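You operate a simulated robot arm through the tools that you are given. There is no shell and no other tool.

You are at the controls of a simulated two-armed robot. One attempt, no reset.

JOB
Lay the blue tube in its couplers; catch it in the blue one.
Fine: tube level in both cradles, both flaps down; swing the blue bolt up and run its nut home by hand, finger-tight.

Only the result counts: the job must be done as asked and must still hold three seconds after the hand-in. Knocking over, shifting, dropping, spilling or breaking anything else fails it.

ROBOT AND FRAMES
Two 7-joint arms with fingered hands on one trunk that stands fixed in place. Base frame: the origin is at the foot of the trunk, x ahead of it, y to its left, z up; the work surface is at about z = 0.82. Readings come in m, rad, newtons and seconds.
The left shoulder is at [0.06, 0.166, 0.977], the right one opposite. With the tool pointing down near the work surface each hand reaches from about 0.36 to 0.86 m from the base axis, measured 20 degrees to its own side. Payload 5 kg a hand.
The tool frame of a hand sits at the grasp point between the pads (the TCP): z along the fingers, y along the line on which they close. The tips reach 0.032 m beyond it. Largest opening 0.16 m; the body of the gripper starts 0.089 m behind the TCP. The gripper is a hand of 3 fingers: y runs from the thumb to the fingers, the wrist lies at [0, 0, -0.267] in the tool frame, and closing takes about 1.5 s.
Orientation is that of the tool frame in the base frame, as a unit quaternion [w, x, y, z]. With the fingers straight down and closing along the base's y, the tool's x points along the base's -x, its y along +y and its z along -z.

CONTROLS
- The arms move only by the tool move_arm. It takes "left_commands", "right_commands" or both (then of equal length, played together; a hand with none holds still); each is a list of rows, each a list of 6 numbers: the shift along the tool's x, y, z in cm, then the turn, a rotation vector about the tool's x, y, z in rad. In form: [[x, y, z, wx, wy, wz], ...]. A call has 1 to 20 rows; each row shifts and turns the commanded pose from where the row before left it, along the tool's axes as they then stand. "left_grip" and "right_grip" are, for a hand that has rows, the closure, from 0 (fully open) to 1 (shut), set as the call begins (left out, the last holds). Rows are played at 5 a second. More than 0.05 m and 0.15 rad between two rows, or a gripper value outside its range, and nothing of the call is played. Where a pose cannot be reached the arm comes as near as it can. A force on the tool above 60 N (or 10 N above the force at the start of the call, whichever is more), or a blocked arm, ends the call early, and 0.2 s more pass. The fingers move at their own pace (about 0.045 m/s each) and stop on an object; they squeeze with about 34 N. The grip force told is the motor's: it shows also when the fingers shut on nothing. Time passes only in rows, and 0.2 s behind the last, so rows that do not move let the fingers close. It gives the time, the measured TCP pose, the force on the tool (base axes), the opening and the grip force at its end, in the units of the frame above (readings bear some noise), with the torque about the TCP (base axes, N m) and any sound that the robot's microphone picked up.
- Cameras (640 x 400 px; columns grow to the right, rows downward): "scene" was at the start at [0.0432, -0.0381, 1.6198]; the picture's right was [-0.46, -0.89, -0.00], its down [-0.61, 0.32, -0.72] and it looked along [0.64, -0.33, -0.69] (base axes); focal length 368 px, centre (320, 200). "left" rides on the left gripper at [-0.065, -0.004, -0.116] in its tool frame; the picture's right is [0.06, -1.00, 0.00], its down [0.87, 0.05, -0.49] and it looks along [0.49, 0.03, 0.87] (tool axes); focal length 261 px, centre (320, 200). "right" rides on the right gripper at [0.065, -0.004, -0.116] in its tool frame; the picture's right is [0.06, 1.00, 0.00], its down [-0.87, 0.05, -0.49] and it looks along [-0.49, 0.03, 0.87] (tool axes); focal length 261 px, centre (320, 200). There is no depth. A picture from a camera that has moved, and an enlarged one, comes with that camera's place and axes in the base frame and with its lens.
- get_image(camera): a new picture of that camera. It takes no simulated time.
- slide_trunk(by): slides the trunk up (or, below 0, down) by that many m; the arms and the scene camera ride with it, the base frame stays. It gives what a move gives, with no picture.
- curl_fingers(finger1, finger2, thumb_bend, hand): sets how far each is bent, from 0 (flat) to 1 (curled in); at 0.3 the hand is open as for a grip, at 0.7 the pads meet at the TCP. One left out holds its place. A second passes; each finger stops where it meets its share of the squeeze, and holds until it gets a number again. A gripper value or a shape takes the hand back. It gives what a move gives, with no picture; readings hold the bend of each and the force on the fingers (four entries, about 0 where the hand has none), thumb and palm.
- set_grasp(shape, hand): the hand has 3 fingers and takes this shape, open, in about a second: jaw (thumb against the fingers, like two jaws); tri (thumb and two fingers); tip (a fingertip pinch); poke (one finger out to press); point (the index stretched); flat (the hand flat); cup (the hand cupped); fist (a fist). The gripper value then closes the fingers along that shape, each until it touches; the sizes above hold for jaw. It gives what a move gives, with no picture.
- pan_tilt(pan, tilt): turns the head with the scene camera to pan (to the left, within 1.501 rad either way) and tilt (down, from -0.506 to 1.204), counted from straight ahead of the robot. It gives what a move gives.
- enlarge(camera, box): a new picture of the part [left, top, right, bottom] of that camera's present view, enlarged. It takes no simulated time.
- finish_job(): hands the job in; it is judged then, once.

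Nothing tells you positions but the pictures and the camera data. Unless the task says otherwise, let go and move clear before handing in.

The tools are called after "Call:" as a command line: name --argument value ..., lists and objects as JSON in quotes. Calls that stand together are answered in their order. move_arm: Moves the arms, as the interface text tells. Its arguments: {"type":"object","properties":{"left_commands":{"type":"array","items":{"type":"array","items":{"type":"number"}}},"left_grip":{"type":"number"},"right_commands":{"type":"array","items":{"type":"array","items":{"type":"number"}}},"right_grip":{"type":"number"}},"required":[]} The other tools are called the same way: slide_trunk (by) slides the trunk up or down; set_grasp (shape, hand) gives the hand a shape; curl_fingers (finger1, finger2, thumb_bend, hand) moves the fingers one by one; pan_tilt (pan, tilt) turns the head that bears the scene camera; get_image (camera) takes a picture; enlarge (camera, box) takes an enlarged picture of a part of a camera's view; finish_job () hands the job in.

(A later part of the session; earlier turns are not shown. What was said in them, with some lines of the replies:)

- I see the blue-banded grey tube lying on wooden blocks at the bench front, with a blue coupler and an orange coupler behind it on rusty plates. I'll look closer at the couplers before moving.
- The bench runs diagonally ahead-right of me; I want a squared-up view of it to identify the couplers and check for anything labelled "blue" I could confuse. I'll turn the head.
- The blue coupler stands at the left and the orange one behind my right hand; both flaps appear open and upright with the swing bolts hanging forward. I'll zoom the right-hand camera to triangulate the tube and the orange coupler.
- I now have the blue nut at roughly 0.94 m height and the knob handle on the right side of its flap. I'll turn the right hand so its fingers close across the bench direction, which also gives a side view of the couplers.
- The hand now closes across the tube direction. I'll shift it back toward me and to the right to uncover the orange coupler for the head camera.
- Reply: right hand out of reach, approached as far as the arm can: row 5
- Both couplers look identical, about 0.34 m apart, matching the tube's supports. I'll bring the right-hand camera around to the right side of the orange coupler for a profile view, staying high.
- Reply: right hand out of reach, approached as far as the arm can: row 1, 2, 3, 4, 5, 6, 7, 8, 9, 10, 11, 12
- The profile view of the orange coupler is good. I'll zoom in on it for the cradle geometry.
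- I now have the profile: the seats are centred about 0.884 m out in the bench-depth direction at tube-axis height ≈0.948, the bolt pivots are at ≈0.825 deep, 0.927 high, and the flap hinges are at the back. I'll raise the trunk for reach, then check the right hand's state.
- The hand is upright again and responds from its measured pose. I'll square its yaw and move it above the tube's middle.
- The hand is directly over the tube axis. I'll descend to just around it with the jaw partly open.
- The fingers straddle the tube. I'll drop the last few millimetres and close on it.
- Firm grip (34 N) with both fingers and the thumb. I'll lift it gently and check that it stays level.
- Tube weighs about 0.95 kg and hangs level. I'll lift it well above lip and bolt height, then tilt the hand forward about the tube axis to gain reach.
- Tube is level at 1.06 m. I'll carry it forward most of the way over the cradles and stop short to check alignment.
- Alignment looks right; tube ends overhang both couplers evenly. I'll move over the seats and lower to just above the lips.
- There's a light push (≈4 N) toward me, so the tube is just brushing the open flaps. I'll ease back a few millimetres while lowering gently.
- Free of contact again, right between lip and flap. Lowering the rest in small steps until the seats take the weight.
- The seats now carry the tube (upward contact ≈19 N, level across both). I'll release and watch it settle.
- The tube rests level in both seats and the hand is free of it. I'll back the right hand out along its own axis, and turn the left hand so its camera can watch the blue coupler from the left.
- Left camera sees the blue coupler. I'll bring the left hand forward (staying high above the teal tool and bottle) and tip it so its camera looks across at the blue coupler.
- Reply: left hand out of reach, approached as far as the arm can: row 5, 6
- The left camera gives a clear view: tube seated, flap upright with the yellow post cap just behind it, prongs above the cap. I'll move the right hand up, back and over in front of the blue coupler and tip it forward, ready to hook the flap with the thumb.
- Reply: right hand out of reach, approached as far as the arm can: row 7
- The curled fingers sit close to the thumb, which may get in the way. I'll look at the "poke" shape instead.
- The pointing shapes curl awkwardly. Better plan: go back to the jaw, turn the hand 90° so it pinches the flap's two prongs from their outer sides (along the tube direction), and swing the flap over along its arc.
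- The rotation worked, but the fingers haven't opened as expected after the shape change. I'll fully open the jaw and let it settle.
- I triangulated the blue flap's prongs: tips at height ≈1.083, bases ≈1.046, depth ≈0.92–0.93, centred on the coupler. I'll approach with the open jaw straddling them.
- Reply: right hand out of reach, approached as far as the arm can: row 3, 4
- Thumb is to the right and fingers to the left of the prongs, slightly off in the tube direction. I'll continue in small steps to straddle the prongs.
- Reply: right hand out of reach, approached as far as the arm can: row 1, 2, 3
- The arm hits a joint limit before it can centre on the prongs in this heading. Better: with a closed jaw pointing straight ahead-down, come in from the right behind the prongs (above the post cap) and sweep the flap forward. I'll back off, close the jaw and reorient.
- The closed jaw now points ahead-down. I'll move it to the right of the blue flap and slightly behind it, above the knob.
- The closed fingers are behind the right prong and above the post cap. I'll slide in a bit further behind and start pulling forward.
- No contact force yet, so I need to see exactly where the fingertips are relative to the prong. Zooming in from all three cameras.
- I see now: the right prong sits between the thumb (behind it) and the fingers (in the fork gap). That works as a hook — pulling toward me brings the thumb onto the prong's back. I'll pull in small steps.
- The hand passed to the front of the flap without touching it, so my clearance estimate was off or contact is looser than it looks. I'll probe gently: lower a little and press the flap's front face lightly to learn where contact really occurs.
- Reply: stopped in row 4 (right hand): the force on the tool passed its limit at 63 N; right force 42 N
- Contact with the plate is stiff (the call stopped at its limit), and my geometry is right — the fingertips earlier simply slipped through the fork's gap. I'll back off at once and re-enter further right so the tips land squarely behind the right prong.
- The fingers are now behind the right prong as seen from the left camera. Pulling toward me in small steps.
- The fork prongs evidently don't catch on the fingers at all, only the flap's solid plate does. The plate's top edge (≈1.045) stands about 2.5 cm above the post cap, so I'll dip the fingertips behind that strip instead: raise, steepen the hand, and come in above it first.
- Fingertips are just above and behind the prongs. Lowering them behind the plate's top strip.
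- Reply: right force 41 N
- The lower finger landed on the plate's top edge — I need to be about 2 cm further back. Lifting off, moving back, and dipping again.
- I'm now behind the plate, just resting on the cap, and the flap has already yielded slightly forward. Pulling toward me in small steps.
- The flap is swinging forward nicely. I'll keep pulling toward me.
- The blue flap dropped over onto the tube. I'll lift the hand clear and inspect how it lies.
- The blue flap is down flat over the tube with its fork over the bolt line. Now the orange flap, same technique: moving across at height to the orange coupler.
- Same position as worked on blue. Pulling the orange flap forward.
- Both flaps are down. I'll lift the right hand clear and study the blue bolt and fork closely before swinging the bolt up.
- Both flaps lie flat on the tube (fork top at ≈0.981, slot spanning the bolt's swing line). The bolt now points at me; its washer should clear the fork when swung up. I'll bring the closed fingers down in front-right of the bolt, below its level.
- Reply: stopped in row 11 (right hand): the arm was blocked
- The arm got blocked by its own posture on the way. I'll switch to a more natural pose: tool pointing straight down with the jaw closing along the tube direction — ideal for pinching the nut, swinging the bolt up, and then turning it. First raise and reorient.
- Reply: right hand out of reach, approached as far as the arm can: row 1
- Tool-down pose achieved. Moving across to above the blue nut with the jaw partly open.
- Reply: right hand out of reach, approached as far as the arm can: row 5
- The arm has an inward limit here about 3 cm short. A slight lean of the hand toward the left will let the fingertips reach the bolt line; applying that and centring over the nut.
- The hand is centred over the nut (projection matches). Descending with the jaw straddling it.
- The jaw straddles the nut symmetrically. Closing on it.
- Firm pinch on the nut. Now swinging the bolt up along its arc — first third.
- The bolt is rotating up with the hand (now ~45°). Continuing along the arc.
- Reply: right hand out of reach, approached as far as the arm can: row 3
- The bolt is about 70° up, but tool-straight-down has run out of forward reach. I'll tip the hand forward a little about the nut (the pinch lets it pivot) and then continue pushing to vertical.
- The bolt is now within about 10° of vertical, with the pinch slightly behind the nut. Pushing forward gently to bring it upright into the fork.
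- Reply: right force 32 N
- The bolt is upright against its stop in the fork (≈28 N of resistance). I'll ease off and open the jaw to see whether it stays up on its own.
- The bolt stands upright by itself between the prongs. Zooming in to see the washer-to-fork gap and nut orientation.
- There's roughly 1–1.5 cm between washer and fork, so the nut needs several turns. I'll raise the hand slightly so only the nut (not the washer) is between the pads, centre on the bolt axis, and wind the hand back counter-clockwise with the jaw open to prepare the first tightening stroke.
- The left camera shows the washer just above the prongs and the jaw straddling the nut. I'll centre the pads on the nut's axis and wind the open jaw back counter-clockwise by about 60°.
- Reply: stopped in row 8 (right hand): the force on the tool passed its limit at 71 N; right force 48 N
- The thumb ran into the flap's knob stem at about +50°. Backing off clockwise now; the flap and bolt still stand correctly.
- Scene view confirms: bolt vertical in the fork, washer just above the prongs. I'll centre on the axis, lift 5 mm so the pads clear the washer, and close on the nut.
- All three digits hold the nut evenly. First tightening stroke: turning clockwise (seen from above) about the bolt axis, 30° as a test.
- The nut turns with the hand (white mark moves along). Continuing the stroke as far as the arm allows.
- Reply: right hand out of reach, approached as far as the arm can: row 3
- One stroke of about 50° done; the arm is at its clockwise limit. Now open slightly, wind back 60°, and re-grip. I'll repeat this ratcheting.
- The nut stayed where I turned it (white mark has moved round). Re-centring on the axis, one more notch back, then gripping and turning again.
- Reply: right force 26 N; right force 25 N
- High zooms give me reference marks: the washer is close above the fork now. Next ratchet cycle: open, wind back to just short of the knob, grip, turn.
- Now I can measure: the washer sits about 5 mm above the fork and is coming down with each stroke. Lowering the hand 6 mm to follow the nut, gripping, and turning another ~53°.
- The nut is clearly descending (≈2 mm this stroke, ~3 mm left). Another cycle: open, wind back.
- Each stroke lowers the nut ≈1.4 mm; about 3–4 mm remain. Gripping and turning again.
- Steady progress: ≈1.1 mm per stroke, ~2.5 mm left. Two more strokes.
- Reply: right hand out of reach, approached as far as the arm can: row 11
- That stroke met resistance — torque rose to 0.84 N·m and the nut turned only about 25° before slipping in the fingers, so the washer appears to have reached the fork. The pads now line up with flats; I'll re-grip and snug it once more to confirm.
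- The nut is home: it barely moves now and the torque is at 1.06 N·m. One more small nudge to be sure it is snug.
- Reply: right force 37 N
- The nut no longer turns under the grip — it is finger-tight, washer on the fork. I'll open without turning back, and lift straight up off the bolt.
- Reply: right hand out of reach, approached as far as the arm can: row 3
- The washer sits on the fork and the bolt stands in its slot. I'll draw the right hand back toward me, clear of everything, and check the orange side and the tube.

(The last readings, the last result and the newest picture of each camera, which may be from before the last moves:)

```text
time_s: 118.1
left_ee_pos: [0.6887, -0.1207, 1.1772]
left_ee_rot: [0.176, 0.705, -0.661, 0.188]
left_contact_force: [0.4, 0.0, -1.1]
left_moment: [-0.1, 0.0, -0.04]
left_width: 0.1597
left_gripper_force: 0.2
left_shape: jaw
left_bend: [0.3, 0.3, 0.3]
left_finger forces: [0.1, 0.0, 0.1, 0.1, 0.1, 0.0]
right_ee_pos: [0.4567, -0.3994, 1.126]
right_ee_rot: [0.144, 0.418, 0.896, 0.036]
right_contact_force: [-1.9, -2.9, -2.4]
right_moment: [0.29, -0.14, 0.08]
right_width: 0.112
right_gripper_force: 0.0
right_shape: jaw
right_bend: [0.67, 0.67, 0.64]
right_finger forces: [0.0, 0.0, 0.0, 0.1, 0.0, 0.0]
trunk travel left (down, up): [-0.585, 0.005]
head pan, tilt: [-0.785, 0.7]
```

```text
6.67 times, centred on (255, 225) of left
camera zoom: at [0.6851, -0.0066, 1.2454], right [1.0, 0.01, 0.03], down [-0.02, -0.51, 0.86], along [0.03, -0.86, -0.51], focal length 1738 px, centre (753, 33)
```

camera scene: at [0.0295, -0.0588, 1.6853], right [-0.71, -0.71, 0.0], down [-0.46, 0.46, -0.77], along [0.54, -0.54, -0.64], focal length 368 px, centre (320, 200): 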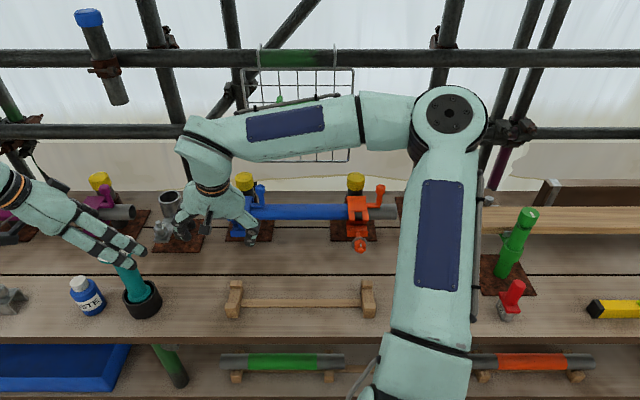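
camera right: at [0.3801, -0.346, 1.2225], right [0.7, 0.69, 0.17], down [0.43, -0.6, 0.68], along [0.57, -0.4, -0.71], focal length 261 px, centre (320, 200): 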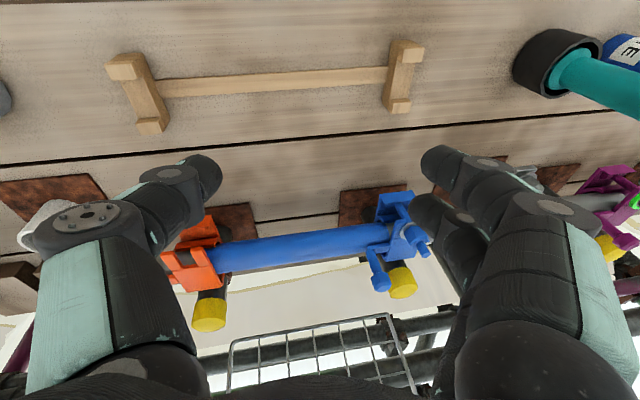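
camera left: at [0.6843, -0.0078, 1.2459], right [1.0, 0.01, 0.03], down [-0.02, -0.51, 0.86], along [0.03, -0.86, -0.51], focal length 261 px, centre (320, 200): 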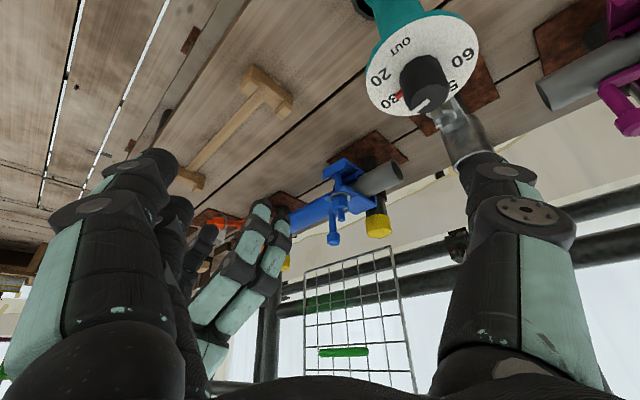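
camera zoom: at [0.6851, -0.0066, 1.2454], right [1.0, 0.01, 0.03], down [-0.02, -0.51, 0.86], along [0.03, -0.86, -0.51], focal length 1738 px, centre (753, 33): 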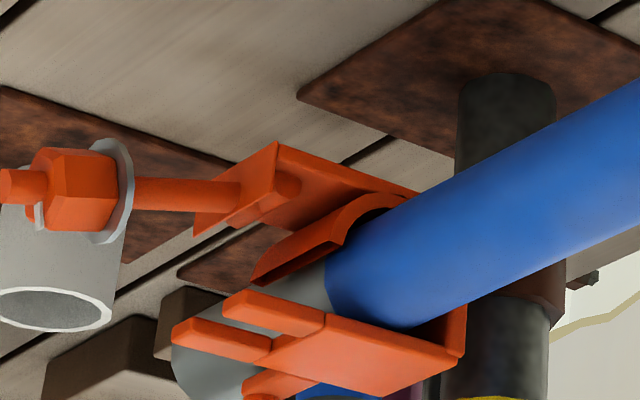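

Everything checks out: the tube lies in both seats, both flaps are flat on it, and the blue bolt is up in its fork with the washer and nut home. One last retreat of the right hand to be well clear, then a final look.

Call:
move_arm --right_commands '[[3.0, -0.2, -1.5, 0, 0, 0], [3.0, -0.2, -1.5, 0, 0, 0], [0, 0, 0, 0, 0, 0], [0, 0, 0, 0, 0, 0], [0, 0, 0, 0, 0, 0]]'

Call:
get_image --camera "scene"

Call:
enlarge --camera "left" --box '[200, 140, 420, 280]'

Call:
enlarge --camera "scene" --box '[200, 165, 300, 255]'

```text
time_s: 119.3
left_ee_pos: [0.6887, -0.1228, 1.177]
left_ee_rot: [0.176, 0.706, -0.66, 0.188]
left_contact_force: [-0.1, 0.1, 0.5]
left_moment: [-0.02, 0.0, -0.01]
left_width: 0.16
left_gripper_force: 0.1
left_shape: jaw
left_bend: [0.3, 0.3, 0.3]
left_finger forces: [0.0, 0.0, 0.0, 0.0, 0.1, 0.1]
right_ee_pos: [0.4068, -0.3575, 1.1391]
right_ee_rot: [0.145, 0.42, 0.895, 0.035]
right_contact_force: [-0.3, 0.6, 0.7]
right_moment: [-0.03, 0.0, 0.01]
right_width: 0.1117
right_gripper_force: 0.1
right_shape: jaw
right_bend: [0.67, 0.67, 0.64]
right_finger forces: [0.1, 0.0, 0.0, 0.0, 0.0, 0.0]
trunk travel left (down, up): [-0.585, 0.005]
head pan, tilt: [-0.785, 0.7]
```

```text
taken
camera scene: at [0.0305, -0.0594, 1.6852], right [-0.71, -0.71, 0.0], down [-0.46, 0.46, -0.76], along [0.54, -0.54, -0.64], focal length 368 px, centre (320, 200)
```

scene: 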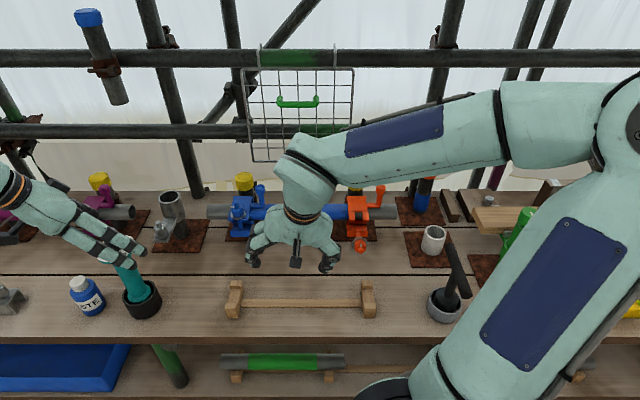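

```text
2.86 times, centred on (310, 210) of left
camera zoom: at [0.685, -0.0083, 1.2454], right [1.0, 0.01, 0.03], down [-0.02, -0.51, 0.86], along [0.03, -0.86, -0.51], focal length 745 px, centre (349, 171)
```

zoom: 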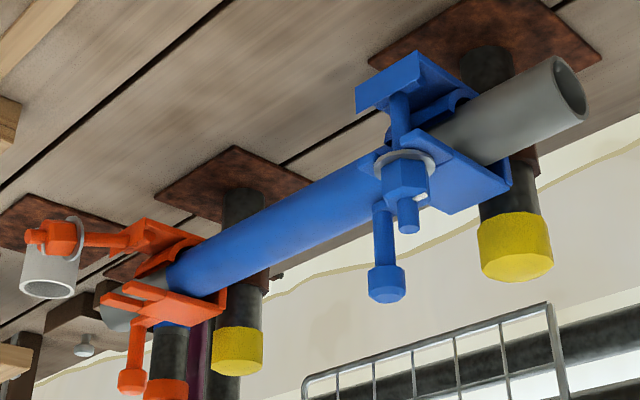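

```text
4.44 times, centred on (250, 210) of scene
camera zoom: at [0.0305, -0.0594, 1.6852], right [-0.71, -0.71, 0.0], down [-0.46, 0.46, -0.76], along [0.54, -0.54, -0.64], focal length 1635 px, centre (631, 156)
```

zoom: 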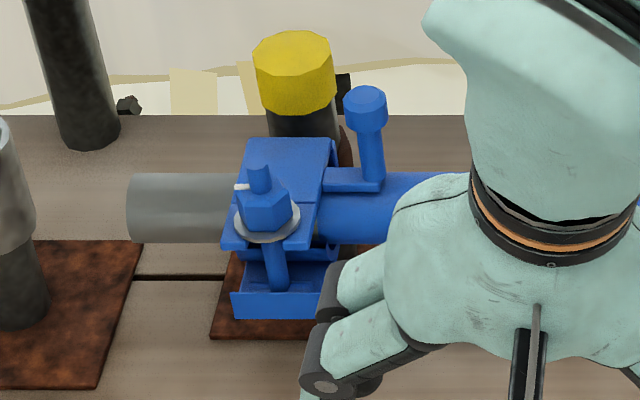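

The tube is level in both cradles and both flaps are down. The blue bolt stands in its fork with the nut finger-tight. Both hands are clear and nothing else has been disturbed, so I'm handing in.

Call:
finish_job

```text
The job is handed in.
```

The blue tube is laid level in both cradles with both flaps down. The blue bolt is swung up into its fork, and its nut is run home finger-tight. The nut stopped turning at about 1 N·m of hand torque, with the washer seated on the fork as near as I could measure (about 1 mm). The orange bolt is left hanging, as only the blue one was to be fastened.

- **Contact while closing the flaps:** the blue flap took a push of about 60 N before I found where to hook it. The thumb also knocked the blue flap's knob stem twice, the harder time at about 70 N. The flap, bolt and couplers looked undisturbed afterwards.
- **State at hand-in:** I let go, drew both hands clear, and in the last pictures everything stood still with nothing else moved. The hand-in was accepted without a verdict, so I can't confirm it passed.
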